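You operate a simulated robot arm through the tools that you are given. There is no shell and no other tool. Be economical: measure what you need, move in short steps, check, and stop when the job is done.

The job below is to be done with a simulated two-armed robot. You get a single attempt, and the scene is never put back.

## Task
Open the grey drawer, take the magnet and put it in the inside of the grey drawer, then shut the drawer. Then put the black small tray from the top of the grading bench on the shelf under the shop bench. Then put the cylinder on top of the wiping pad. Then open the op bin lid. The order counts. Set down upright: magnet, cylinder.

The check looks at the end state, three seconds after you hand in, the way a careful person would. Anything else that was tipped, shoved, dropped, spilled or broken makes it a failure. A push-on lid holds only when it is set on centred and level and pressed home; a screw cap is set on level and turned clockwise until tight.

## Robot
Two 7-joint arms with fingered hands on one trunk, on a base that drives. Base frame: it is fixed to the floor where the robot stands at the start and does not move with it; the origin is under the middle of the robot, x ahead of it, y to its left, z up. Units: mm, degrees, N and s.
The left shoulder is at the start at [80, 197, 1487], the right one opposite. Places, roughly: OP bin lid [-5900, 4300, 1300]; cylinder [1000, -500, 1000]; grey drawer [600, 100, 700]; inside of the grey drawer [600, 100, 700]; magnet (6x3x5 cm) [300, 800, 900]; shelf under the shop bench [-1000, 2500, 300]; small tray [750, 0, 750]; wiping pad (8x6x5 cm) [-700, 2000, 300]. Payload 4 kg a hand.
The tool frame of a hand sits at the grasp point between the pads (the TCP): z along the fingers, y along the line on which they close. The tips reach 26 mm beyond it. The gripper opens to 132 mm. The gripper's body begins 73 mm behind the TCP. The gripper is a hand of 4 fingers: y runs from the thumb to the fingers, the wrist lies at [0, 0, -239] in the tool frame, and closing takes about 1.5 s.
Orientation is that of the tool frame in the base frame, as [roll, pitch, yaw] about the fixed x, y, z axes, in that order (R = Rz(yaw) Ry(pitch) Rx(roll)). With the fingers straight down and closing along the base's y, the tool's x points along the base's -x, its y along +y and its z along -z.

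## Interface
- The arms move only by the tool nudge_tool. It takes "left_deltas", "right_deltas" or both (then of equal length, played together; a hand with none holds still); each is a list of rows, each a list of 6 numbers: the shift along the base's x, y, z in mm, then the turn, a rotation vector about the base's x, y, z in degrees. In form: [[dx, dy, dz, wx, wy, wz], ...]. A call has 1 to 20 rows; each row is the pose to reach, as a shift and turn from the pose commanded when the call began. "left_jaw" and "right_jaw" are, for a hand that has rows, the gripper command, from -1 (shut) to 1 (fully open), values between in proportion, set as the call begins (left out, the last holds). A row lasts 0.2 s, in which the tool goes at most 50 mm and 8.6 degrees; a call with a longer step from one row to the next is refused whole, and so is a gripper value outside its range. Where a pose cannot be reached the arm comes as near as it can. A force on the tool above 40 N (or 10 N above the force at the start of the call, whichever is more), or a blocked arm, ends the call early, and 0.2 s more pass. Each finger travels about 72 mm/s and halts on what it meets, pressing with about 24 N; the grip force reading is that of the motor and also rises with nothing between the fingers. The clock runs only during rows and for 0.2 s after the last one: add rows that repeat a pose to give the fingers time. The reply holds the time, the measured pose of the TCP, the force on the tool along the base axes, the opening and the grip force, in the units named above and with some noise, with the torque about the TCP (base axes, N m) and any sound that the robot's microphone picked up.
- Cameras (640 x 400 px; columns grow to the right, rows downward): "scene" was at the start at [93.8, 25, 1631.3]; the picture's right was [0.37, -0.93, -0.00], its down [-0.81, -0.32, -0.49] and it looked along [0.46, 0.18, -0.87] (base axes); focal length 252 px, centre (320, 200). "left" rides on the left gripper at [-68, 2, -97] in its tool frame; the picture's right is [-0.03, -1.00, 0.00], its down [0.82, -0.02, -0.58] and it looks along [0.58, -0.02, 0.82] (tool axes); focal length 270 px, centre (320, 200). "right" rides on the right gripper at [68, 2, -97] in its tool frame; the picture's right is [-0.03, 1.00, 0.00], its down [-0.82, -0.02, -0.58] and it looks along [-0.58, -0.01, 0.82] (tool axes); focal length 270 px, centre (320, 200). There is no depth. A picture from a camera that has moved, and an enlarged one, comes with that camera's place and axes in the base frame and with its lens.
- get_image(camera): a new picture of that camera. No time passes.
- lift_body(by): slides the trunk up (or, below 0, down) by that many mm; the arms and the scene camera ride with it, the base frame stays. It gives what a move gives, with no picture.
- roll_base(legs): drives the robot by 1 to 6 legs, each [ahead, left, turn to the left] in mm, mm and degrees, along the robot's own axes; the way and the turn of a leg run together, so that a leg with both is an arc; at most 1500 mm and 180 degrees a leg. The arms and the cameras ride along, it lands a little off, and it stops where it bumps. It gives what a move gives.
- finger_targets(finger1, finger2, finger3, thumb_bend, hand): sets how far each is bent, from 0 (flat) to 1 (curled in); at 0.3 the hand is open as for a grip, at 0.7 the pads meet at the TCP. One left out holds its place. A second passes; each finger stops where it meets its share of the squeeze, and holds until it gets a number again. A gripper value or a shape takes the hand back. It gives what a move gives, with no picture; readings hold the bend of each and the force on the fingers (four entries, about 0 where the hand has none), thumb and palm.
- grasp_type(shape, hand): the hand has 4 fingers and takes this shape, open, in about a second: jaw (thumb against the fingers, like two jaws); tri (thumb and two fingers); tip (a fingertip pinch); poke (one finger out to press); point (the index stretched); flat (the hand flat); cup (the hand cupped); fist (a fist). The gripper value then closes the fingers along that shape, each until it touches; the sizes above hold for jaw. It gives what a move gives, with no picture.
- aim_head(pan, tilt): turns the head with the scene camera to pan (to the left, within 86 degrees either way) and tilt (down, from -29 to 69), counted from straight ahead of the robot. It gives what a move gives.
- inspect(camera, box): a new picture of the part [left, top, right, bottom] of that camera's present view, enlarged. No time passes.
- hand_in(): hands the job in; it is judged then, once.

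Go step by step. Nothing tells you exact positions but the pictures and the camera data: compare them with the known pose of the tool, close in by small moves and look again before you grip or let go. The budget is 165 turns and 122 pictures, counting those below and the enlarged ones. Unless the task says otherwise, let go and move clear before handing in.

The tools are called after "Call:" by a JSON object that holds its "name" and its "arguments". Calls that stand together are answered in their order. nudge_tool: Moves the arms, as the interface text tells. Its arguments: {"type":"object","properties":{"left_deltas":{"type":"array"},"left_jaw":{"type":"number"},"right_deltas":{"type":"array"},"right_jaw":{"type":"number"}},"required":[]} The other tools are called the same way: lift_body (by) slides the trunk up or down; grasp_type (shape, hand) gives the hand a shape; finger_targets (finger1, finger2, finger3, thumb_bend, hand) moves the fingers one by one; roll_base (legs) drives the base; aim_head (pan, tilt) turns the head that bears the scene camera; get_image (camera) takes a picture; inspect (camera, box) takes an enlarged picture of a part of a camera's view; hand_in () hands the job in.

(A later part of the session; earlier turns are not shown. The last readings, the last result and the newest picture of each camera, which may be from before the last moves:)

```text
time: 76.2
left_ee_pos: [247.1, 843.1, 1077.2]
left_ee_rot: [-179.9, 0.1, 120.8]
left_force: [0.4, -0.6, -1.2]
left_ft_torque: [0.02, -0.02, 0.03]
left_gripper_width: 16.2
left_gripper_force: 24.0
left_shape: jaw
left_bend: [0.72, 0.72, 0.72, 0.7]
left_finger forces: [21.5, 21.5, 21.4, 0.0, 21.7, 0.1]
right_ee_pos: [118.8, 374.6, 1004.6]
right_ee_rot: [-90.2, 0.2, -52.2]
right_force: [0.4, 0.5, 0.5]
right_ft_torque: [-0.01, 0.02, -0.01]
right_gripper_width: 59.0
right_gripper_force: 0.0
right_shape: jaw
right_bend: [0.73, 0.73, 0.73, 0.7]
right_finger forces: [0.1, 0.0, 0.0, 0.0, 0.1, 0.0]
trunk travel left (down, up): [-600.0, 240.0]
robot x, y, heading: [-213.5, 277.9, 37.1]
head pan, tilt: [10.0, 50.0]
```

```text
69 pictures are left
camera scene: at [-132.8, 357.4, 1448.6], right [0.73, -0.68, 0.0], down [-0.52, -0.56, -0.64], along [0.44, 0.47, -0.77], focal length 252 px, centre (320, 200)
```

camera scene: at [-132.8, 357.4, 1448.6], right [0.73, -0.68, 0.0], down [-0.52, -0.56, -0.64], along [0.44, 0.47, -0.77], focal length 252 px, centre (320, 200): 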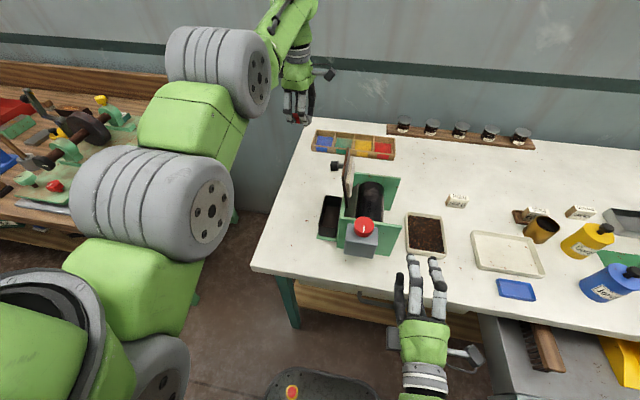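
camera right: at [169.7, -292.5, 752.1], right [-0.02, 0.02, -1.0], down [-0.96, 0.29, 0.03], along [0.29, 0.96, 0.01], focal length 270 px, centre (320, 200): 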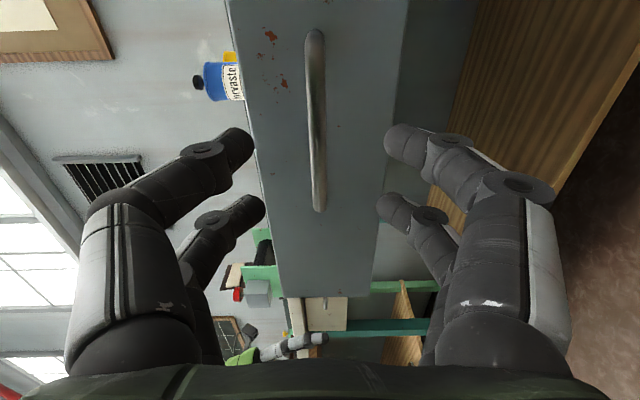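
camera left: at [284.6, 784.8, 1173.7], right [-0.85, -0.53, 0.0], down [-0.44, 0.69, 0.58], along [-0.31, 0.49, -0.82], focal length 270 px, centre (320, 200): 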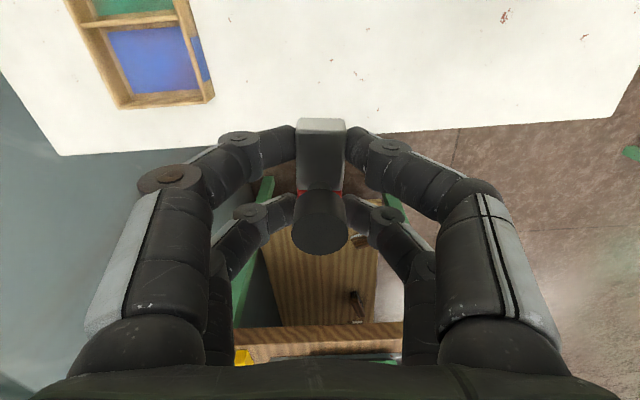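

The magnet is held upright. I'll back off 280 mm, then draw the left hand in so it travels clear in front of the bench.

Call:
{"name": "roll_base", "arguments": {"legs": [[-280, 0, 0]]}}

Call:
{"name": "nudge_tool", "arguments": {"left_deltas": [[-30, -23, 0, 0, 0, 0], [-60, -46, 0, 0, 0, 0], [-90, -69, 0, 0, 0, 0], [-118, -92, 0, 0, 0, 0], [-118, -92, 0, 0, 0, 0]]}}

Call:
{"name": "roll_base", "arguments": {"legs": [[0, -780, 1]]}}

Call:
{"name": "get_image", "arguments": {"camera": "scene"}}

Call:
{"name": "get_image", "arguments": {"camera": "left"}}

```text
time: 78.2
left_ee_pos: [20.0, 672.4, 1075.0]
left_ee_rot: [-179.8, 0.1, 120.8]
left_force: [-0.2, 0.4, -1.4]
left_ft_torque: [0.0, 0.0, -0.01]
left_gripper_width: 16.1
left_gripper_force: 24.1
left_shape: jaw
left_bend: [0.72, 0.72, 0.72, 0.7]
left_finger forces: [21.4, 21.6, 21.3, 0.1, 21.6, 0.0]
right_ee_pos: [-109.0, 203.5, 1003.9]
right_ee_rot: [-90.2, 0.2, -52.2]
right_force: [0.4, -0.5, 0.1]
right_ft_torque: [0.01, 0.0, 0.01]
right_gripper_width: 59.0
right_gripper_force: 0.0
right_shape: jaw
right_bend: [0.73, 0.73, 0.73, 0.7]
right_finger forces: [0.0, 0.1, 0.0, 0.0, 0.0, 0.0]
trunk travel left (down, up): [-600.0, 240.0]
robot x, y, heading: [-444.0, 106.9, 37.4]
head pan, tilt: [10.0, 50.0]
```

```text
time: 79.4
left_ee_pos: [8.5, 658.6, 1117.9]
left_ee_rot: [-179.6, 0.3, 120.8]
left_force: [-0.3, -0.1, -1.4]
left_ft_torque: [-0.02, -0.01, 0.0]
left_gripper_width: 16.2
left_gripper_force: 24.0
left_shape: jaw
left_bend: [0.72, 0.72, 0.72, 0.7]
left_finger forces: [21.9, 22.1, 21.7, 0.0, 22.1, 0.0]
left hand out of reach, approached as far as the arm can: row 1, 2, 3, 4, 5
right_ee_pos: [-108.8, 203.2, 1003.5]
right_ee_rot: [-90.2, 0.2, -52.3]
right_force: [0.0, 0.1, 0.5]
right_ft_torque: [0.01, 0.0, 0.01]
right_gripper_width: 59.1
right_gripper_force: 0.1
right_shape: jaw
right_bend: [0.73, 0.73, 0.73, 0.7]
right_finger forces: [0.0, 0.0, 0.0, 0.0, 0.0, 0.1]
trunk travel left (down, up): [-600.0, 240.0]
robot x, y, heading: [-440.4, 106.8, 37.2]
head pan, tilt: [10.0, 50.0]
```

```text
time: 83.5
left_ee_pos: [458.6, 73.1, 1118.3]
left_ee_rot: [-179.8, 0.1, 122.6]
left_force: [0.2, -1.2, -2.2]
left_ft_torque: [0.01, 0.0, 0.03]
left_gripper_width: 15.9
left_gripper_force: 24.0
left_shape: jaw
left_bend: [0.72, 0.72, 0.72, 0.7]
left_finger forces: [21.9, 21.9, 21.8, 0.0, 22.2, 0.1]
right_ee_pos: [355.9, -386.0, 1005.1]
right_ee_rot: [-90.1, 0.1, -50.5]
right_force: [0.1, -0.2, 0.3]
right_ft_torque: [0.0, 0.02, -0.02]
right_gripper_width: 59.0
right_gripper_force: 0.0
right_shape: jaw
right_bend: [0.73, 0.73, 0.73, 0.7]
right_finger forces: [0.0, 0.1, 0.0, 0.0, 0.0, 0.0]
trunk travel left (down, up): [-600.0, 240.0]
robot x, y, heading: [31.7, -488.7, 38.9]
head pan, tilt: [10.0, 50.0]
```

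```text
68 pictures are left
camera scene: at [104.4, -409.8, 1448.6], right [0.75, -0.66, 0.0], down [-0.5, -0.58, -0.64], along [0.42, 0.48, -0.77], focal length 252 px, centre (320, 200)
```

scene: 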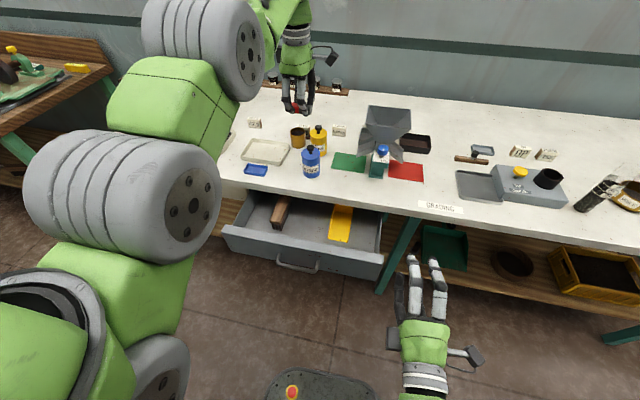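

```text
67 pictures are left
camera left: at [497.6, 15.8, 1215.2], right [-0.83, -0.56, 0.0], down [-0.46, 0.68, 0.57], along [-0.32, 0.47, -0.82], focal length 270 px, centre (320, 200)
```

left: 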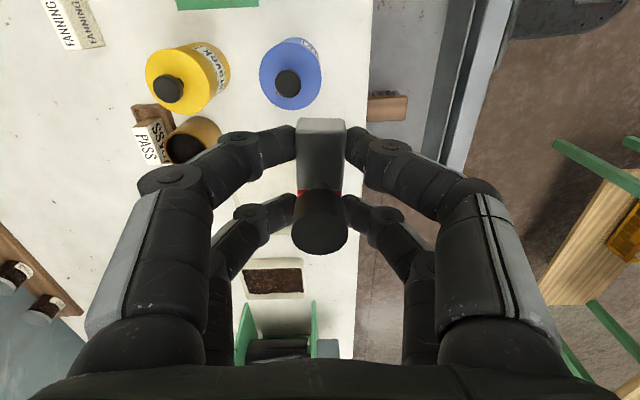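

The arm couldn't retract in that posture, but nothing was touched. I'll position the hand over the free slot in the drawer, near (357,-51), by driving the base, then lower the trunk.

Call:
{"name": "roll_base", "arguments": {"legs": [[-157, -33, 0]]}}

Call:
{"name": "lift_body", "arguments": {"by": -200}}

Call:
{"name": "get_image", "arguments": {"camera": "scene"}}

Call:
{"name": "get_image", "arguments": {"camera": "left"}}

```text
time: 84.9
left_ee_pos: [359.4, -49.4, 1116.6]
left_ee_rot: [-179.6, 0.2, 122.6]
left_force: [-0.4, 1.1, -1.5]
left_ft_torque: [-0.02, 0.0, 0.01]
left_gripper_width: 16.2
left_gripper_force: 24.1
left_shape: jaw
left_bend: [0.72, 0.72, 0.72, 0.7]
left_finger forces: [21.9, 22.0, 21.9, 0.1, 22.1, 0.0]
right_ee_pos: [255.1, -509.1, 1002.1]
right_ee_rot: [-90.2, 0.2, -50.4]
right_force: [0.2, 0.1, -0.5]
right_ft_torque: [-0.01, -0.01, -0.03]
right_gripper_width: 58.9
right_gripper_force: 0.0
right_shape: jaw
right_bend: [0.73, 0.73, 0.73, 0.7]
right_finger forces: [0.1, 0.0, 0.0, 0.1, 0.0, 0.0]
trunk travel left (down, up): [-600.0, 240.0]
robot x, y, heading: [-73.6, -612.9, 38.7]
head pan, tilt: [10.0, 50.0]
```

```text
time: 87.1
left_ee_pos: [356.2, -51.4, 919.6]
left_ee_rot: [-179.6, 0.1, 122.7]
left_force: [0.3, -0.4, -0.6]
left_ft_torque: [-0.01, -0.01, -0.03]
left_gripper_width: 16.0
left_gripper_force: 23.9
left_shape: jaw
left_bend: [0.72, 0.72, 0.72, 0.7]
left_finger forces: [21.9, 22.0, 21.8, 0.1, 22.1, 0.1]
right_ee_pos: [253.6, -510.6, 804.4]
right_ee_rot: [-90.1, 0.1, -50.4]
right_force: [-0.3, 0.4, -0.4]
right_ft_torque: [0.04, -0.01, 0.0]
right_gripper_width: 59.2
right_gripper_force: 0.1
right_shape: jaw
right_bend: [0.73, 0.73, 0.73, 0.7]
right_finger forces: [0.0, 0.0, 0.0, 0.0, 0.1, 0.1]
trunk travel left (down, up): [-400.0, 440.0]
robot x, y, heading: [-70.3, -611.5, 38.6]
head pan, tilt: [10.0, 50.0]
```

```text
66 pictures are left
camera scene: at [3.2, -534.4, 1248.7], right [0.75, -0.66, 0.0], down [-0.5, -0.58, -0.64], along [0.42, 0.48, -0.77], focal length 252 px, centre (320, 200)
```

scene: 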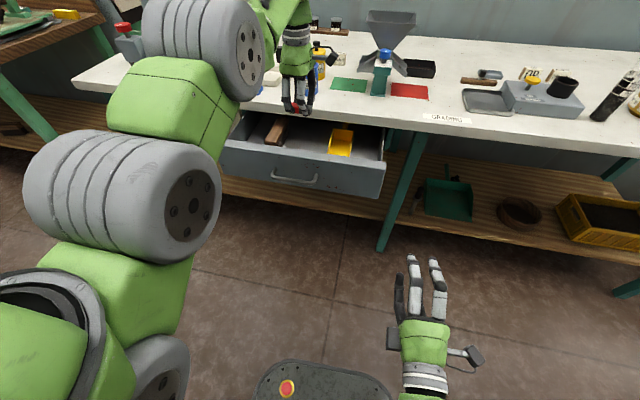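

```text
65 pictures are left
camera left: at [396.5, -108.9, 1015.0], right [-0.83, -0.56, 0.0], down [-0.46, 0.68, 0.58], along [-0.33, 0.47, -0.82], focal length 270 px, centre (320, 200)
```

left: 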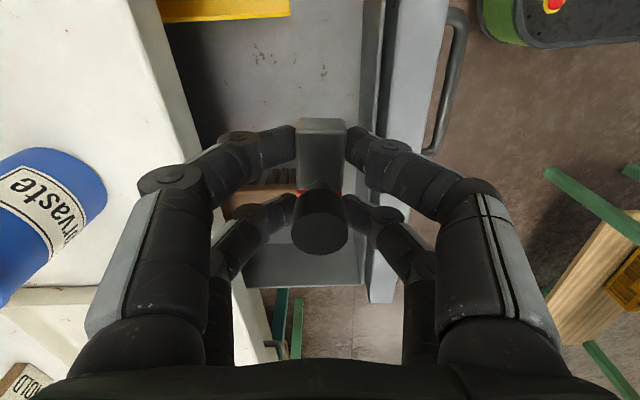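

The slot under the hand is free, but the gap between the drawer front and the bench edge is tight for fingers closing along n. I'll turn the hand back 90° so it closes sideways, then continue down.

Call:
{"name": "nudge_tool", "arguments": {"left_deltas": [[0, 0, 0, 0, 0, 8.2], [0, 0, 0, 0, 0, 16.4], [0, 0, 0, 0, 0, 24.6], [0, 0, 0, 0, 0, 32.8], [0, 0, 0, 0, 0, 41], [0, 0, 0, 0, 0, 49.2], [0, 0, 0, 0, 0, 57.4], [0, 0, 0, 0, 0, 65.6], [0, 0, 0, 0, 0, 73.8], [0, 0, 0, 0, 0, 82], [4, 3, 0, 0, 0, 90], [4, 3, 0, 0, 0, 90]]}}

Call:
{"name": "lift_body", "arguments": {"by": -85}}

Call:
{"name": "get_image", "arguments": {"camera": "left"}}

Call:
{"name": "inspect", "arguments": {"camera": "scene", "box": [200, 60, 400, 200]}}

```text
time: 89.7
left_ee_pos: [360.1, -49.1, 918.7]
left_ee_rot: [-179.6, 0.2, -147.3]
left_force: [0.0, -0.1, -2.0]
left_ft_torque: [0.0, -0.02, 0.04]
left_gripper_width: 16.3
left_gripper_force: 24.6
left_shape: jaw
left_bend: [0.72, 0.72, 0.72, 0.7]
left_finger forces: [21.9, 21.9, 21.7, 0.1, 22.1, 0.0]
right_ee_pos: [254.2, -510.7, 805.4]
right_ee_rot: [-90.1, 0.2, -50.4]
right_force: [-0.5, -0.1, 0.6]
right_ft_torque: [0.0, 0.0, 0.02]
right_gripper_width: 59.1
right_gripper_force: 0.0
right_shape: jaw
right_bend: [0.73, 0.73, 0.73, 0.7]
right_finger forces: [0.1, 0.0, 0.0, 0.0, 0.1, 0.0]
trunk travel left (down, up): [-400.0, 440.0]
robot x, y, heading: [-74.7, -614.4, 38.7]
head pan, tilt: [10.0, 50.0]
```

```text
time: 90.9
left_ee_pos: [361.7, -49.9, 833.0]
left_ee_rot: [-179.8, 0.2, -147.3]
left_force: [-0.6, -0.2, -1.4]
left_ft_torque: [0.01, -0.01, 0.01]
left_gripper_width: 16.0
left_gripper_force: 24.2
left_shape: jaw
left_bend: [0.72, 0.72, 0.72, 0.7]
left_finger forces: [21.9, 21.8, 21.7, 0.0, 22.2, 0.0]
right_ee_pos: [254.5, -509.7, 718.2]
right_ee_rot: [-90.1, 0.2, -50.4]
right_force: [-0.8, 0.0, -0.3]
right_ft_torque: [0.0, -0.03, -0.02]
right_gripper_width: 58.9
right_gripper_force: 0.1
right_shape: jaw
right_bend: [0.73, 0.73, 0.73, 0.7]
right_finger forces: [0.0, 0.0, 0.0, 0.0, 0.0, 0.1]
trunk travel left (down, up): [-315.0, 525.0]
robot x, y, heading: [-73.7, -612.1, 38.8]
head pan, tilt: [10.0, 50.0]
```

```text
64 pictures are left
camera left: at [417.7, -11.7, 930.0], right [0.56, -0.83, 0.0], down [-0.68, -0.46, 0.58], along [-0.47, -0.33, -0.82], focal length 270 px, centre (320, 200)
```

left: 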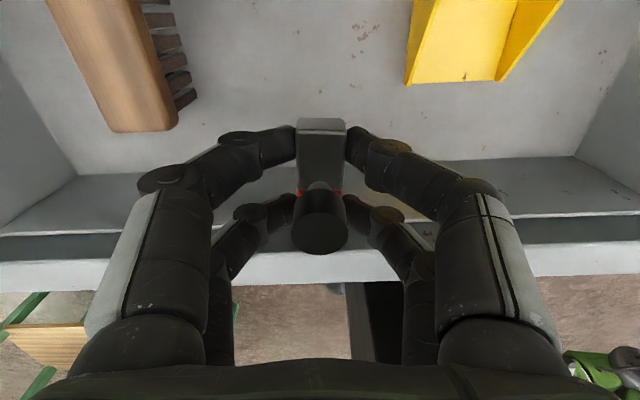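

```text
2.86 times, centred on (300, 130) of scene
camera zoom: at [3.0, -534.5, 1163.7], right [0.75, -0.66, 0.0], down [-0.5, -0.58, -0.64], along [0.42, 0.48, -0.77], focal length 722 px, centre (377, 400)
```

zoom: 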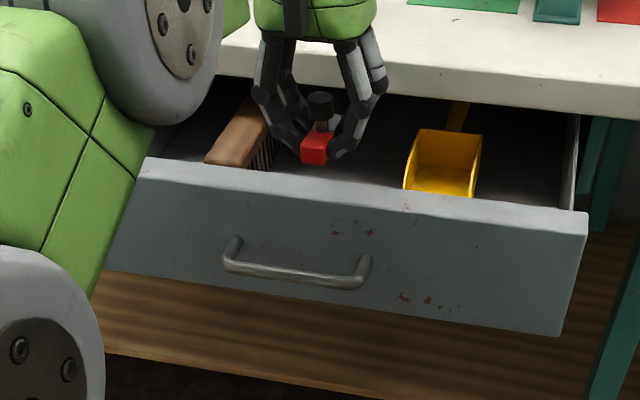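

The drawer floor is deeper than I took it, near z 685, so the forward-mounted camera would foul the bench edge. I'll lean the hand back 12° to keep the camera clear and continue down partway.

Call:
{"name": "nudge_tool", "arguments": {"left_deltas": [[0, 0, 0, 3.7, -4.7, 0], [-2, -2, 0, 7.4, -9.4, 0], [-2, -2, -20, 7.4, -9.4, 0], [-2, -2, -40, 7.4, -9.4, 0], [-2, -2, -60, 7.4, -9.4, 0], [-2, -2, -60, 7.4, -9.4, 0]]}}

Call:
{"name": "get_image", "arguments": {"camera": "left"}}

Call:
{"name": "inspect", "arguments": {"camera": "scene", "box": [200, 60, 400, 200]}}

```text
time: 92.3
left_ee_pos: [399.1, -24.1, 838.6]
left_ee_rot: [179.1, 11.9, -147.5]
left_force: [1.3, 0.7, -1.0]
left_ft_torque: [0.0, -0.02, 0.0]
left_gripper_width: 16.2
left_gripper_force: 23.7
left_shape: jaw
left_bend: [0.72, 0.72, 0.72, 0.7]
left_finger forces: [21.8, 21.8, 21.9, 0.0, 22.0, 0.1]
left hand out of reach, approached as far as the arm can: row 1, 2, 3, 4, 5, 6
right_ee_pos: [253.8, -510.2, 719.6]
right_ee_rot: [-90.1, 0.2, -50.5]
right_force: [0.1, 0.3, -0.1]
right_ft_torque: [0.01, 0.0, -0.02]
right_gripper_width: 59.1
right_gripper_force: 0.0
right_shape: jaw
right_bend: [0.73, 0.73, 0.73, 0.7]
right_finger forces: [0.0, 0.0, 0.0, 0.0, 0.0, 0.0]
trunk travel left (down, up): [-315.0, 525.0]
robot x, y, heading: [-68.7, -613.3, 38.9]
head pan, tilt: [10.0, 50.0]
```

```text
62 pictures are left
camera left: at [439.1, 1.6, 947.3], right [0.56, -0.83, -0.01], down [-0.76, -0.52, 0.4], along [-0.33, -0.21, -0.92], focal length 270 px, centre (320, 200)
```

left: 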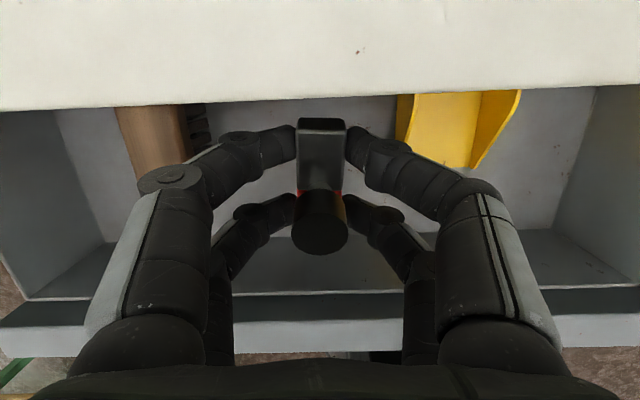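

```text
2.86 times, centred on (300, 130) of scene
camera zoom: at [3.3, -534.4, 1163.6], right [0.75, -0.66, 0.0], down [-0.5, -0.58, -0.64], along [0.42, 0.48, -0.77], focal length 722 px, centre (377, 400)
```

zoom: 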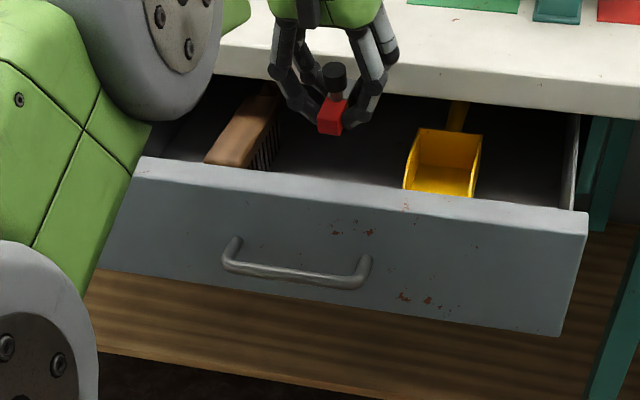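

The arm can't move inward in this posture, but base and trunk moves work. I'll back the base 42 mm and lower with the trunk.

Call:
{"name": "roll_base", "arguments": {"legs": [[-42, 0, 0]]}}

Call:
{"name": "lift_body", "arguments": {"by": -65}}

Call:
{"name": "get_image", "arguments": {"camera": "left"}}

Call:
{"name": "inspect", "arguments": {"camera": "scene", "box": [200, 40, 400, 180]}}

```text
time: 93.2
left_ee_pos: [366.9, -49.1, 839.1]
left_ee_rot: [179.2, 12.0, -147.6]
left_force: [-0.7, -0.1, -1.4]
left_ft_torque: [0.01, 0.02, -0.02]
left_gripper_width: 16.3
left_gripper_force: 23.8
left_shape: jaw
left_bend: [0.72, 0.72, 0.72, 0.7]
left_finger forces: [21.9, 21.9, 21.8, 0.0, 22.1, 0.1]
right_ee_pos: [221.5, -535.9, 719.4]
right_ee_rot: [-89.9, 0.2, -50.5]
right_force: [-0.3, 0.3, 0.1]
right_ft_torque: [-0.03, 0.04, 0.01]
right_gripper_width: 59.0
right_gripper_force: 0.0
right_shape: jaw
right_bend: [0.73, 0.73, 0.73, 0.7]
right_finger forces: [0.1, 0.0, 0.1, 0.0, 0.0, 0.0]
trunk travel left (down, up): [-315.0, 525.0]
robot x, y, heading: [-107.1, -642.3, 38.9]
head pan, tilt: [10.0, 50.0]
```

```text
time: 94.2
left_ee_pos: [365.1, -49.9, 774.8]
left_ee_rot: [179.0, 12.0, -147.5]
left_force: [-0.4, -0.5, -2.2]
left_ft_torque: [0.01, 0.03, 0.02]
left_gripper_width: 16.4
left_gripper_force: 23.8
left_shape: jaw
left_bend: [0.72, 0.72, 0.72, 0.7]
left_finger forces: [22.0, 21.9, 21.8, 0.1, 22.1, 0.0]
right_ee_pos: [221.7, -535.8, 654.1]
right_ee_rot: [-90.0, 0.2, -50.4]
right_force: [-0.5, -0.1, 0.1]
right_ft_torque: [-0.04, -0.03, 0.0]
right_gripper_width: 59.0
right_gripper_force: 0.0
right_shape: jaw
right_bend: [0.73, 0.73, 0.73, 0.7]
right_finger forces: [0.0, 0.0, 0.1, 0.0, 0.0, 0.0]
trunk travel left (down, up): [-250.0, 590.0]
robot x, y, heading: [-105.3, -638.2, 38.8]
head pan, tilt: [10.0, 50.0]
```

```text
60 pictures are left
camera left: at [406.7, -25.0, 882.9], right [0.56, -0.83, -0.01], down [-0.76, -0.52, 0.4], along [-0.33, -0.21, -0.92], focal length 270 px, centre (320, 200)
```

left: 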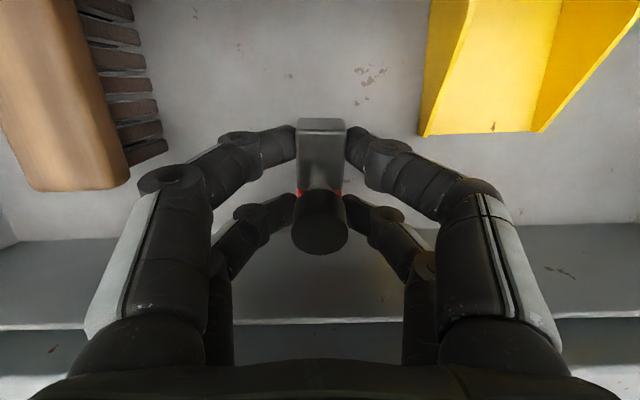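

```text
2.86 times, centred on (300, 110) of scene
camera zoom: at [-29.5, -560.8, 1098.7], right [0.75, -0.66, 0.0], down [-0.5, -0.58, -0.64], along [0.42, 0.48, -0.77], focal length 722 px, centre (377, 457)
```

zoom: 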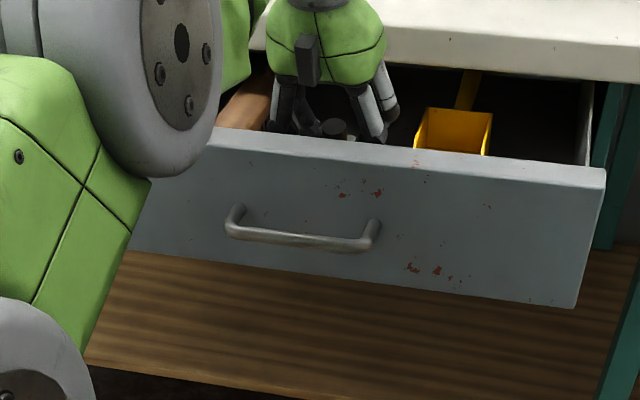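

There is clear space all round. I'll continue down in small steps and watch the force.

Call:
{"name": "lift_body", "arguments": {"by": -25}}

Call:
{"name": "lift_body", "arguments": {"by": -10}}

Call:
{"name": "get_image", "arguments": {"camera": "scene"}}

Call:
{"name": "get_image", "arguments": {"camera": "left"}}

```text
time: 95.0
left_ee_pos: [365.5, -50.0, 748.7]
left_ee_rot: [179.1, 12.0, -147.6]
left_force: [-0.6, -0.6, -1.8]
left_ft_torque: [0.01, -0.01, 0.01]
left_gripper_width: 16.2
left_gripper_force: 24.1
left_shape: jaw
left_bend: [0.72, 0.72, 0.72, 0.7]
left_finger forces: [21.9, 21.9, 21.8, 0.0, 22.0, 0.0]
right_ee_pos: [221.1, -536.6, 629.7]
right_ee_rot: [-90.0, 0.2, -50.5]
right_force: [-0.7, -0.2, 0.3]
right_ft_torque: [0.01, -0.01, 0.03]
right_gripper_width: 58.9
right_gripper_force: 0.2
right_shape: jaw
right_bend: [0.73, 0.73, 0.73, 0.7]
right_finger forces: [0.0, 0.0, 0.1, 0.0, 0.0, 0.1]
trunk travel left (down, up): [-225.0, 615.0]
robot x, y, heading: [-105.0, -635.9, 38.8]
head pan, tilt: [10.0, 50.0]
```

```text
time: 95.5
left_ee_pos: [366.2, -50.5, 741.9]
left_ee_rot: [179.1, 12.3, -147.5]
left_force: [0.1, 1.0, 9.8]
left_ft_torque: [-0.18, 0.17, 0.04]
left_gripper_width: 16.2
left_gripper_force: 24.3
left_shape: jaw
left_bend: [0.72, 0.73, 0.73, 0.7]
left_finger forces: [22.3, 25.3, 25.4, 0.0, 21.5, 0.0]
right_ee_pos: [220.8, -536.7, 620.1]
right_ee_rot: [-90.0, 0.3, -50.5]
right_force: [-0.1, 0.3, 0.4]
right_ft_torque: [-0.03, 0.02, 0.0]
right_gripper_width: 58.8
right_gripper_force: 0.0
right_shape: jaw
right_bend: [0.73, 0.73, 0.73, 0.7]
right_finger forces: [0.0, 0.0, 0.0, 0.0, 0.0, 0.0]
trunk travel left (down, up): [-215.0, 625.0]
robot x, y, heading: [-101.6, -637.9, 38.6]
head pan, tilt: [10.0, 50.0]
```

```text
58 pictures are left
camera scene: at [-30.0, -561.4, 1063.9], right [0.75, -0.66, 0.0], down [-0.5, -0.58, -0.64], along [0.42, 0.48, -0.77], focal length 252 px, centre (320, 200)
```

scene: 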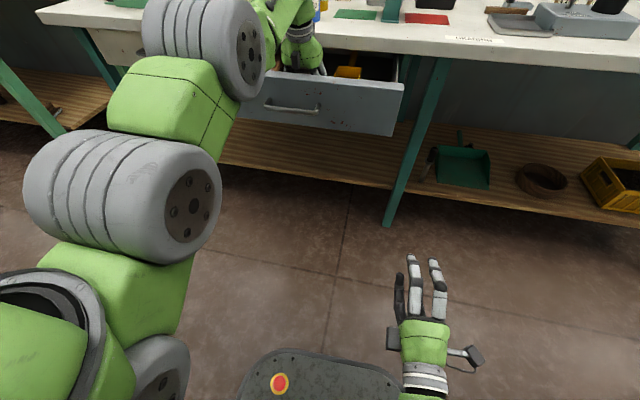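

```text
57 pictures are left
camera left: at [406.3, -25.3, 850.8], right [0.56, -0.83, -0.01], down [-0.76, -0.52, 0.39], along [-0.33, -0.21, -0.92], focal length 270 px, centre (320, 200)
```

left: 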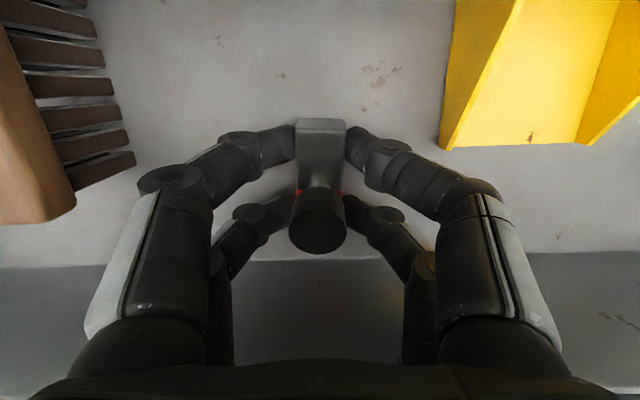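

The magnet's near edge touches the floor (10 N up), so I'll release it slowly here.

Call:
{"name": "nudge_tool", "arguments": {"left_deltas": [[0, 0, 0, 0, 0, 0], [0, 0, 0, 0, 0, 0], [0, 0, 0, 0, 0, 0]], "left_jaw": -0.5}}

Call:
{"name": "get_image", "arguments": {"camera": "left"}}

```text
time: 96.3
left_ee_pos: [365.6, -50.6, 739.4]
left_ee_rot: [179.0, 12.1, -147.6]
left_force: [-1.7, -0.3, 7.0]
left_ft_torque: [-0.05, 0.09, -0.03]
left_gripper_width: 31.9
left_gripper_force: 0.1
left_shape: jaw
left_bend: [0.73, 0.75, 0.75, 0.7]
left_finger forces: [0.0, 3.0, 3.8, 0.1, 0.0, 0.0]
right_ee_pos: [220.3, -535.5, 619.7]
right_ee_rot: [-90.0, 0.2, -50.5]
right_force: [0.8, -0.3, 0.0]
right_ft_torque: [0.0, -0.01, 0.02]
right_gripper_width: 59.0
right_gripper_force: 0.0
right_shape: jaw
right_bend: [0.73, 0.73, 0.73, 0.7]
right_finger forces: [0.1, 0.0, 0.0, 0.0, 0.1, 0.0]
trunk travel left (down, up): [-215.0, 625.0]
robot x, y, heading: [-103.8, -637.8, 38.8]
head pan, tilt: [10.0, 50.0]
```

```text
56 pictures are left
camera left: at [406.3, -25.6, 848.4], right [0.56, -0.83, -0.01], down [-0.76, -0.52, 0.39], along [-0.33, -0.21, -0.92], focal length 270 px, centre (320, 200)
```

left: 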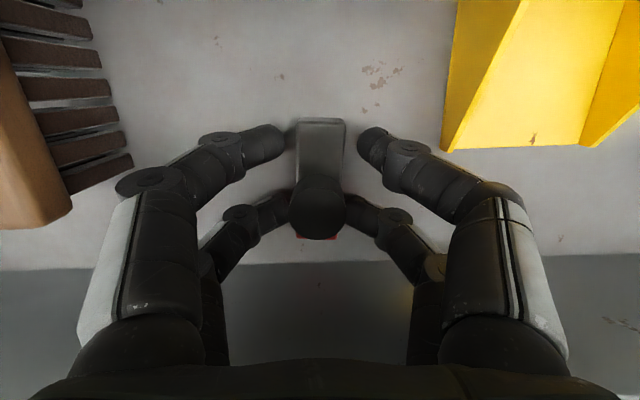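

The magnet has settled flat. I'll open a little wider and rise with the trunk.

Call:
{"name": "nudge_tool", "arguments": {"left_deltas": [[0, 0, 0, 0, 0, 0], [0, 0, 0, 0, 0, 0], [0, 0, 0, 0, 0, 0]], "left_jaw": -0.1}}

Call:
{"name": "lift_body", "arguments": {"by": 400}}

Call:
{"name": "get_image", "arguments": {"camera": "left"}}

Call:
{"name": "get_image", "arguments": {"camera": "scene"}}

```text
time: 97.1
left_ee_pos: [365.0, -49.7, 739.9]
left_ee_rot: [178.9, 12.0, -147.6]
left_force: [-0.7, 0.7, 9.4]
left_ft_torque: [-0.17, 0.1, -0.01]
left_gripper_width: 56.8
left_gripper_force: 0.0
left_shape: jaw
left_bend: [0.73, 0.74, 0.75, 0.7]
left_finger forces: [0.0, 2.9, 6.6, 0.0, 0.0, 0.0]
right_ee_pos: [221.9, -536.7, 620.1]
right_ee_rot: [-90.1, 0.2, -50.6]
right_force: [-0.1, 0.9, 0.3]
right_ft_torque: [0.03, -0.03, 0.0]
right_gripper_width: 58.9
right_gripper_force: 0.0
right_shape: jaw
right_bend: [0.73, 0.73, 0.73, 0.7]
right_finger forces: [0.0, 0.1, 0.1, 0.0, 0.1, 0.0]
trunk travel left (down, up): [-215.0, 625.0]
robot x, y, heading: [-100.9, -640.1, 39.1]
head pan, tilt: [10.0, 50.0]
```

```text
time: 101.0
left_ee_pos: [365.7, -49.0, 1139.6]
left_ee_rot: [179.1, 12.0, -147.6]
left_force: [-0.1, 0.2, -0.4]
left_ft_torque: [0.0, -0.01, -0.04]
left_gripper_width: 58.9
left_gripper_force: 0.0
left_shape: jaw
left_bend: [0.73, 0.73, 0.73, 0.7]
left_finger forces: [0.1, 0.0, 0.1, 0.0, 0.0, 0.0]
right_ee_pos: [221.3, -536.3, 1018.5]
right_ee_rot: [-90.1, 0.3, -50.6]
right_force: [0.6, 0.5, 0.7]
right_ft_torque: [0.01, -0.01, -0.02]
right_gripper_width: 59.1
right_gripper_force: 0.0
right_shape: jaw
right_bend: [0.73, 0.73, 0.73, 0.7]
right_finger forces: [0.0, 0.0, 0.1, 0.0, 0.0, 0.2]
trunk travel left (down, up): [-615.0, 225.0]
robot x, y, heading: [-104.9, -637.4, 38.9]
head pan, tilt: [10.0, 50.0]
```

```text
55 pictures are left
camera left: at [406.9, -24.9, 1247.5], right [0.56, -0.83, -0.01], down [-0.76, -0.52, 0.4], along [-0.33, -0.21, -0.92], focal length 270 px, centre (320, 200)
```

left: 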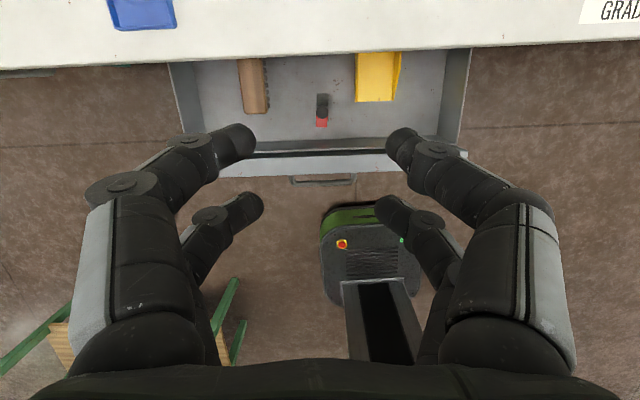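

```text
54 pictures are left
camera scene: at [-29.2, -560.7, 1463.6], right [0.75, -0.66, 0.0], down [-0.5, -0.58, -0.64], along [0.42, 0.48, -0.77], focal length 252 px, centre (320, 200)
```

scene: 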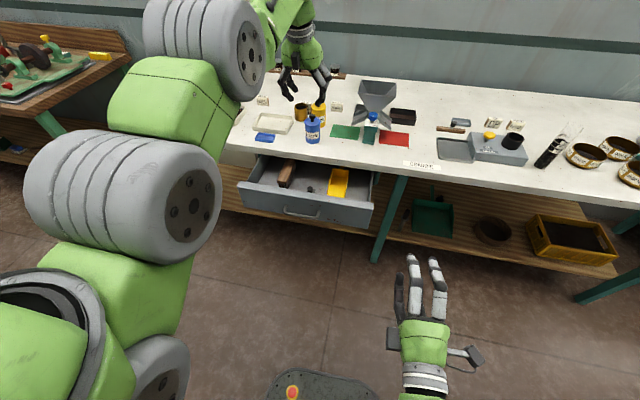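

The magnet stands upright in the drawer. Next I'll shut the drawer with the right hand, but first I want the left arm out of the way, so I'll turn its tool to point forward and high and then fold it back.

Call:
{"name": "nudge_tool", "arguments": {"left_deltas": [[24, 19, 9, 4.8, -6.15, 0], [48, 38, 22, 9.6, -12.3, 0], [69, 54, 39, 14.4, -18.4, 0], [90, 70, 60, 19.2, -24.6, 0], [107, 84, 84, 24, -30.7, 0], [121, 95, 110, 28.8, -36.9, 0], [133, 104, 139, 33.6, -43, 0], [142, 111, 170, 38.4, -49.2, 0], [147, 115, 202, 43.2, -55.3, 0], [149, 116, 234, 48, -61.5, 0], [120, 93, 220, 48, -61.5, 0], [90, 70, 200, 48, -61.5, 0], [60, 47, 180, 48, -61.5, 0], [30, 23, 160, 48, -61.5, 0], [0, 0, 140, 48, -61.5, 0], [0, 0, 140, 48, -61.5, 0]]}}

Call:
{"name": "get_image", "arguments": {"camera": "scene"}}

```text
time: 104.4
left_ee_pos: [517.2, 64.2, 1372.7]
left_ee_rot: [89.9, 84.6, 127.7]
left_force: [-0.4, 1.2, 0.0]
left_ft_torque: [-0.01, -0.03, 0.01]
left_gripper_width: 58.9
left_gripper_force: 0.1
left_shape: jaw
left_bend: [0.73, 0.73, 0.73, 0.7]
left_finger forces: [0.0, 0.0, 0.0, 0.1, 0.0, 0.1]
left hand out of reach, approached as far as the arm can: row 11, 12, 13, 14, 15, 16
right_ee_pos: [221.5, -537.6, 1018.7]
right_ee_rot: [-90.1, 0.2, -50.4]
right_force: [0.4, 1.1, -0.3]
right_ft_torque: [-0.03, -0.05, 0.0]
right_gripper_width: 59.0
right_gripper_force: 0.1
right_shape: jaw
right_bend: [0.73, 0.73, 0.73, 0.7]
right_finger forces: [0.0, 0.1, 0.0, 0.1, 0.0, 0.1]
trunk travel left (down, up): [-615.0, 225.0]
robot x, y, heading: [-108.5, -638.6, 38.7]
head pan, tilt: [10.0, 50.0]
```

```text
53 pictures are left
camera scene: at [-29.3, -560.8, 1463.7], right [0.75, -0.66, 0.0], down [-0.5, -0.58, -0.64], along [0.42, 0.48, -0.77], focal length 252 px, centre (320, 200)
```

scene: 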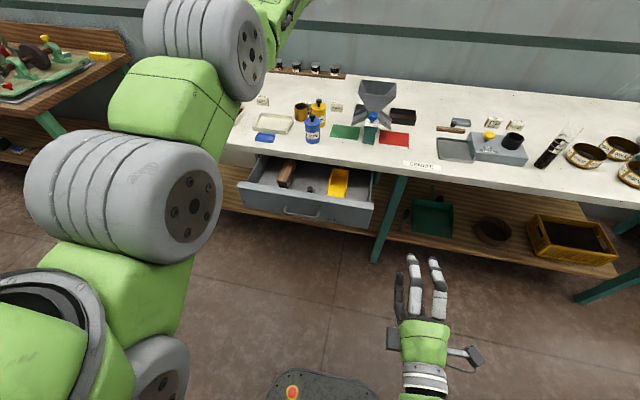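

The left arm is high and forward, well above the bench items, so it can stay there. I'll shift the base left 300 mm to line the right hand up with the handle and make a fist. Then I'll lower the trunk and approach.

Call:
{"name": "roll_base", "arguments": {"legs": [[0, 300, 0]]}}

Call:
{"name": "lift_body", "arguments": {"by": -262}}

Call:
{"name": "grasp_type", "arguments": {"hand": "right", "shape": "fist"}}

Call:
{"name": "roll_base", "arguments": {"legs": [[180, 0, 0]]}}

Call:
{"name": "aim_head", "arguments": {"pan": -10, "tilt": 55}}

Call:
{"name": "get_image", "arguments": {"camera": "scene"}}

Call:
{"name": "get_image", "arguments": {"camera": "right"}}

```text
time: 106.4
left_ee_pos: [333.7, 296.0, 1373.9]
left_ee_rot: [90.0, 84.5, 127.4]
left_force: [-0.5, 0.8, -0.1]
left_ft_torque: [-0.01, 0.03, 0.02]
left_gripper_width: 58.8
left_gripper_force: 0.0
left_shape: jaw
left_bend: [0.73, 0.73, 0.73, 0.7]
left_finger forces: [0.0, 0.0, 0.1, 0.1, 0.0, 0.0]
right_ee_pos: [35.3, -304.5, 1019.3]
right_ee_rot: [-90.1, 0.3, -50.8]
right_force: [0.3, -0.4, -0.5]
right_ft_torque: [-0.04, 0.0, 0.03]
right_gripper_width: 59.2
right_gripper_force: 0.0
right_shape: jaw
right_bend: [0.73, 0.73, 0.73, 0.7]
right_finger forces: [0.0, 0.0, 0.0, 0.0, 0.0, 0.0]
trunk travel left (down, up): [-615.0, 225.0]
robot x, y, heading: [-293.0, -403.0, 38.8]
head pan, tilt: [10.0, 50.0]
```

```text
time: 109.1
left_ee_pos: [331.3, 297.3, 1111.2]
left_ee_rot: [89.8, 84.6, 127.2]
left_force: [0.3, 0.0, -0.9]
left_ft_torque: [-0.02, -0.02, -0.05]
left_gripper_width: 58.8
left_gripper_force: 0.2
left_shape: jaw
left_bend: [0.73, 0.73, 0.73, 0.7]
left_finger forces: [0.0, 0.0, 0.0, 0.1, 0.0, 0.0]
right_ee_pos: [33.8, -304.8, 757.8]
right_ee_rot: [-90.1, 0.2, -50.7]
right_force: [0.3, 0.2, 1.0]
right_ft_torque: [0.0, 0.04, 0.01]
right_gripper_width: 59.1
right_gripper_force: 0.0
right_shape: jaw
right_bend: [0.73, 0.73, 0.73, 0.7]
right_finger forces: [0.1, 0.1, 0.0, 0.0, 0.1, 0.0]
trunk travel left (down, up): [-353.0, 487.0]
robot x, y, heading: [-290.6, -403.9, 38.6]
head pan, tilt: [10.0, 50.0]
```

```text
time: 110.0
left_ee_pos: [331.8, 296.9, 1111.8]
left_ee_rot: [89.9, 84.6, 127.5]
left_force: [0.3, -0.2, 0.1]
left_ft_torque: [0.01, 0.03, -0.02]
left_gripper_width: 58.8
left_gripper_force: 0.0
left_shape: jaw
left_bend: [0.73, 0.73, 0.73, 0.7]
left_finger forces: [0.0, 0.0, 0.1, 0.1, 0.0, 0.0]
right_ee_pos: [33.5, -303.2, 756.8]
right_ee_rot: [-90.2, 0.1, -50.8]
right_force: [0.0, -0.5, 0.1]
right_ft_torque: [-0.03, -0.02, 0.01]
right_gripper_width: 0.1
right_gripper_force: 0.0
right_shape: fist
right_bend: [1.0, 1.0, 1.0, 0.53]
right_finger forces: [0.0, 0.1, 0.0, 0.0, 0.1, 0.1]
trunk travel left (down, up): [-353.0, 487.0]
robot x, y, heading: [-292.4, -403.0, 38.5]
head pan, tilt: [10.0, 50.0]
```

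```text
time: 111.5
left_ee_pos: [469.5, 408.3, 1111.5]
left_ee_rot: [90.1, 84.6, 127.7]
left_force: [0.7, 0.4, 0.2]
left_ft_torque: [0.01, 0.0, -0.01]
left_gripper_width: 58.6
left_gripper_force: 0.0
left_shape: jaw
left_bend: [0.73, 0.73, 0.73, 0.7]
left_finger forces: [0.0, 0.0, 0.0, 0.0, 0.0, 0.0]
right_ee_pos: [170.9, -193.7, 757.6]
right_ee_rot: [-90.1, 0.3, -50.7]
right_force: [0.1, 0.6, 0.0]
right_ft_torque: [-0.01, -0.01, 0.02]
right_gripper_width: 0.0
right_gripper_force: 0.2
right_shape: fist
right_bend: [1.0, 1.0, 1.0, 0.53]
right_finger forces: [0.1, 0.1, 0.1, 0.0, 0.0, 0.0]
trunk travel left (down, up): [-353.0, 487.0]
robot x, y, heading: [-157.5, -294.9, 39.0]
head pan, tilt: [10.0, 50.0]
```

```text
time: 112.3
left_ee_pos: [468.4, 406.3, 1112.0]
left_ee_rot: [89.7, 84.6, 127.2]
left_force: [-0.3, 0.4, 0.9]
left_ft_torque: [0.01, 0.02, -0.01]
left_gripper_width: 58.8
left_gripper_force: 0.1
left_shape: jaw
left_bend: [0.73, 0.73, 0.73, 0.7]
left_finger forces: [0.0, 0.0, 0.0, 0.0, 0.1, 0.0]
right_ee_pos: [171.4, -193.9, 757.1]
right_ee_rot: [-90.0, 0.2, -50.6]
right_force: [-0.4, 0.0, 0.1]
right_ft_torque: [0.0, 0.01, 0.0]
right_gripper_width: 0.0
right_gripper_force: 0.0
right_shape: fist
right_bend: [1.0, 1.0, 1.0, 0.53]
right_finger forces: [0.1, 0.0, 0.0, 0.1, 0.1, 0.0]
trunk travel left (down, up): [-353.0, 487.0]
robot x, y, heading: [-156.0, -293.6, 38.7]
head pan, tilt: [-10.0, 55.0]
```

```text
52 pictures are left
camera scene: at [-67.9, -239.8, 1195.2], right [0.48, -0.88, 0.0], down [-0.72, -0.39, -0.57], along [0.5, 0.28, -0.82], focal length 252 px, centre (320, 200)
```

scene: 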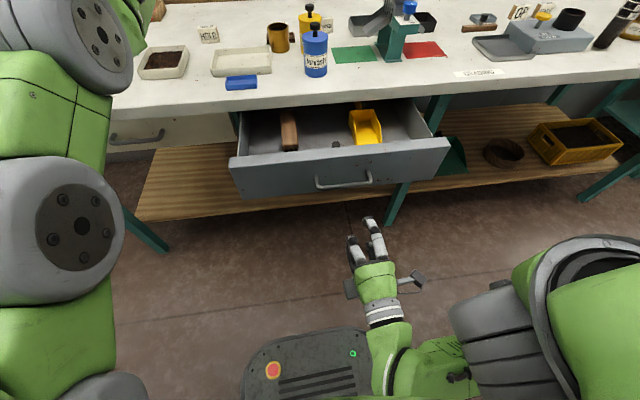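

```text
51 pictures are left
camera right: at [138.9, -307.6, 755.8], right [-0.02, 0.02, -1.0], down [-0.96, 0.27, 0.02], along [0.27, 0.96, 0.02], focal length 270 px, centre (320, 200)
```

right: 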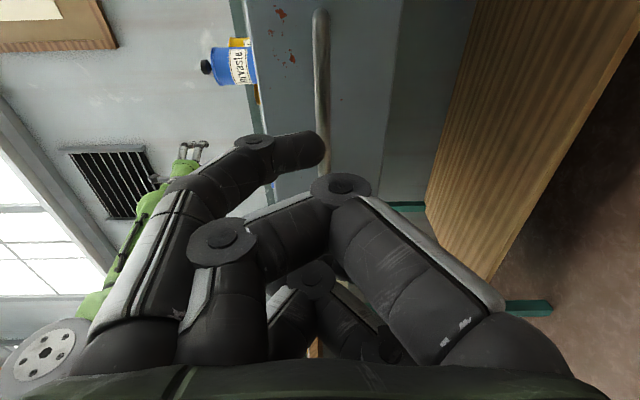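

The fist is in front of the handle bar. I'll push forward steadily until the drawer is shut.

Call:
{"name": "nudge_tool", "arguments": {"right_deltas": [[16, 12, 0, 0, 0, 0], [32, 25, 0, 0, 0, 0], [47, 37, 0, 0, 0, 0], [63, 49, 0, 0, 0, 0], [79, 62, 0, 0, 0, 0], [95, 74, 0, 0, 0, 0], [110, 86, 0, 0, 0, 0], [126, 99, 0, 0, 0, 0], [142, 111, 0, 0, 0, 0], [158, 123, 0, 0, 0, 0], [173, 136, 0, 0, 0, 0], [189, 148, 0, 0, 0, 0]]}}

Call:
{"name": "get_image", "arguments": {"camera": "scene"}}

```text
time: 114.9
left_ee_pos: [467.5, 407.6, 1110.3]
left_ee_rot: [90.0, 84.6, 127.6]
left_force: [0.8, 0.6, 0.1]
left_ft_torque: [0.0, 0.0, 0.01]
left_gripper_width: 58.9
left_gripper_force: 0.0
left_shape: jaw
left_bend: [0.73, 0.73, 0.73, 0.7]
left_finger forces: [0.0, 0.0, 0.1, 0.0, 0.0, 0.1]
right_ee_pos: [359.0, -46.0, 757.9]
right_ee_rot: [-90.1, 0.2, -50.6]
right_force: [0.6, 0.0, 3.0]
right_ft_torque: [0.0, -0.06, 0.0]
right_gripper_width: 0.0
right_gripper_force: 0.0
right_shape: fist
right_bend: [1.0, 1.0, 1.0, 0.52]
right_finger forces: [0.0, 0.1, 0.0, 0.0, 1.9, 0.0]
trunk travel left (down, up): [-353.0, 487.0]
robot x, y, heading: [-160.5, -295.0, 38.6]
head pan, tilt: [-10.0, 55.0]
```

```text
50 pictures are left
camera scene: at [-67.4, -239.3, 1195.1], right [0.48, -0.88, 0.0], down [-0.72, -0.39, -0.57], along [0.5, 0.27, -0.82], focal length 252 px, centre (320, 200)
```

scene: 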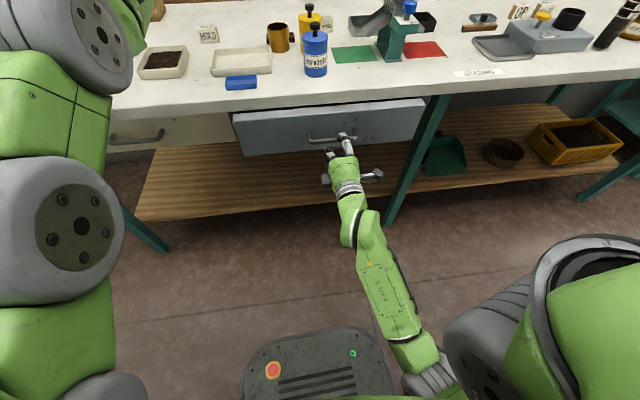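

It's nearly closed. I'll push on until resistance.

Call:
{"name": "nudge_tool", "arguments": {"right_deltas": [[12, 9, 0, 0, 0, 0], [24, 18, 0, 0, 0, 0], [36, 28, 0, 0, 0, 0], [47, 37, 0, 0, 0, 0], [59, 46, 0, 0, 0, 0], [67, 52, 0, 0, 0, 0], [75, 58, 0, 0, 0, 0], [82, 64, 0, 0, 0, 0]]}}

Call:
{"name": "inspect", "arguments": {"camera": "scene", "box": [200, 50, 440, 200]}}

```text
time: 116.5
left_ee_pos: [467.1, 405.2, 1112.5]
left_ee_rot: [89.5, 84.6, 127.0]
left_force: [1.0, -0.2, -0.5]
left_ft_torque: [0.0, 0.01, -0.01]
left_gripper_width: 59.2
left_gripper_force: 0.1
left_shape: jaw
left_bend: [0.73, 0.73, 0.73, 0.7]
left_finger forces: [0.0, 0.1, 0.0, 0.0, 0.0, 0.0]
right_ee_pos: [430.0, 9.5, 754.5]
right_ee_rot: [-90.3, 0.3, -50.6]
right_force: [-17.1, -14.0, 1.4]
right_ft_torque: [0.03, 0.02, 0.38]
right_gripper_width: 0.1
right_gripper_force: 0.1
right_shape: fist
right_bend: [1.0, 1.0, 1.0, 0.53]
right_finger forces: [0.0, 21.4, 0.0, 0.1, 0.0, 0.1]
trunk travel left (down, up): [-353.0, 487.0]
robot x, y, heading: [-157.5, -293.9, 38.7]
head pan, tilt: [-10.0, 55.0]
stopped in row 7 (right hand): the force on the tool passed its limit at 49 N (the readings are from after the stop); the commanded pose is now the measured one
```

```text
2.67 times, centred on (320, 125) of scene
camera zoom: at [-69.5, -241.2, 1195.4], right [0.48, -0.88, 0.0], down [-0.72, -0.39, -0.57], along [0.5, 0.28, -0.82], focal length 673 px, centre (320, 400)
```

zoom: 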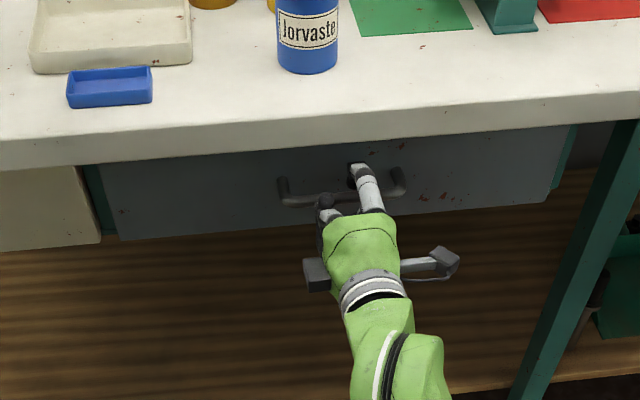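

The drawer is pressed home against about 49 N. I'll withdraw and verify, then inspect the trays by the hopper.

Call:
{"name": "nudge_tool", "arguments": {"right_deltas": [[-12, -9, 0, 0, 0, 0], [-32, -25, 0, 0, 0, 0], [-63, -49, 0, 0, 0, 0], [-95, -74, 0, 0, 0, 0], [-126, -99, 0, 0, 0, 0], [-158, -123, 0, 0, 0, 0], [-158, -123, 0, 0, 0, 0]]}}

Call:
{"name": "aim_head", "arguments": {"pan": -15, "tilt": 40}}

Call:
{"name": "get_image", "arguments": {"camera": "scene"}}

Call:
{"name": "inspect", "arguments": {"camera": "scene", "box": [280, 60, 480, 190]}}

```text
time: 118.1
left_ee_pos: [468.6, 406.9, 1111.3]
left_ee_rot: [90.8, 84.6, 128.3]
left_force: [0.3, 1.0, 0.0]
left_ft_torque: [0.0, 0.01, 0.01]
left_gripper_width: 58.9
left_gripper_force: 0.0
left_shape: jaw
left_bend: [0.73, 0.73, 0.73, 0.7]
left_finger forces: [0.0, 0.1, 0.1, 0.1, 0.0, 0.0]
right_ee_pos: [275.4, -112.1, 751.7]
right_ee_rot: [-90.6, 0.3, -50.7]
right_force: [-0.4, -0.4, 1.0]
right_ft_torque: [0.01, -0.04, 0.03]
right_gripper_width: 0.0
right_gripper_force: 0.0
right_shape: fist
right_bend: [1.0, 1.0, 1.0, 0.53]
right_finger forces: [0.0, 1.3, 0.0, 0.0, 0.0, 0.0]
trunk travel left (down, up): [-353.0, 487.0]
robot x, y, heading: [-155.8, -293.9, 38.7]
head pan, tilt: [-10.0, 55.0]
```

```text
time: 118.9
left_ee_pos: [469.7, 406.8, 1109.8]
left_ee_rot: [90.7, 84.7, 128.0]
left_force: [0.3, 0.0, 0.8]
left_ft_torque: [-0.01, -0.01, 0.02]
left_gripper_width: 58.8
left_gripper_force: 0.0
left_shape: jaw
left_bend: [0.73, 0.73, 0.73, 0.7]
left_finger forces: [0.0, 0.1, 0.0, 0.1, 0.0, 0.1]
right_ee_pos: [275.8, -112.2, 753.5]
right_ee_rot: [-90.4, 0.3, -50.6]
right_force: [-0.8, -0.8, -0.8]
right_ft_torque: [-0.03, -0.02, 0.02]
right_gripper_width: 0.0
right_gripper_force: 0.0
right_shape: fist
right_bend: [1.0, 1.0, 1.0, 0.53]
right_finger forces: [0.0, 1.6, 0.0, 0.0, 0.0, 0.0]
trunk travel left (down, up): [-353.0, 487.0]
robot x, y, heading: [-156.1, -295.5, 38.4]
head pan, tilt: [-15.0, 40.0]
```

```text
48 pictures are left
camera scene: at [-53.2, -240.3, 1215.8], right [0.4, -0.92, 0.0], down [-0.59, -0.26, -0.77], along [0.7, 0.31, -0.64], focal length 252 px, centre (320, 200)
```

scene: 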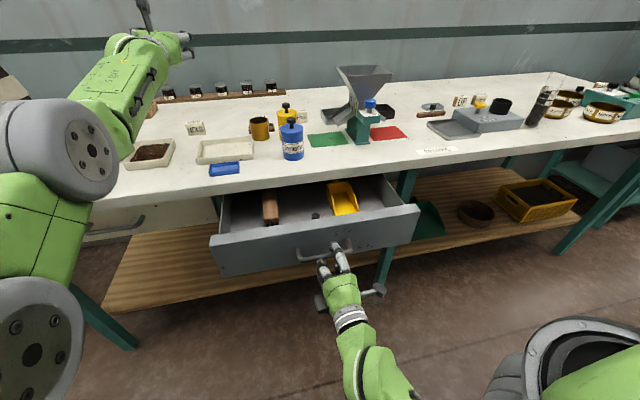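

```text
3.08 times, centred on (380, 125) of scene
camera zoom: at [-53.2, -240.3, 1215.8], right [0.4, -0.92, 0.0], down [-0.59, -0.26, -0.77], along [0.7, 0.31, -0.64], focal length 777 px, centre (135, 431)
```

zoom: 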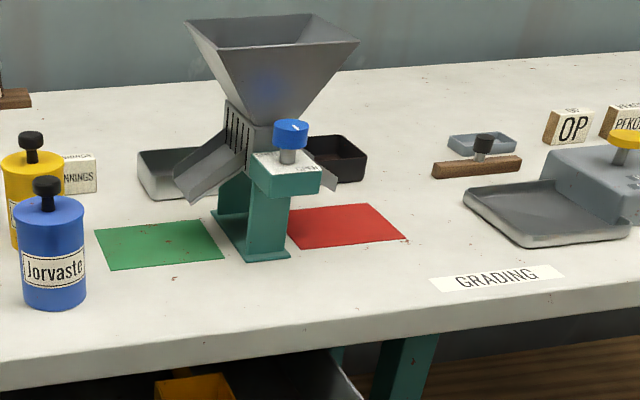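

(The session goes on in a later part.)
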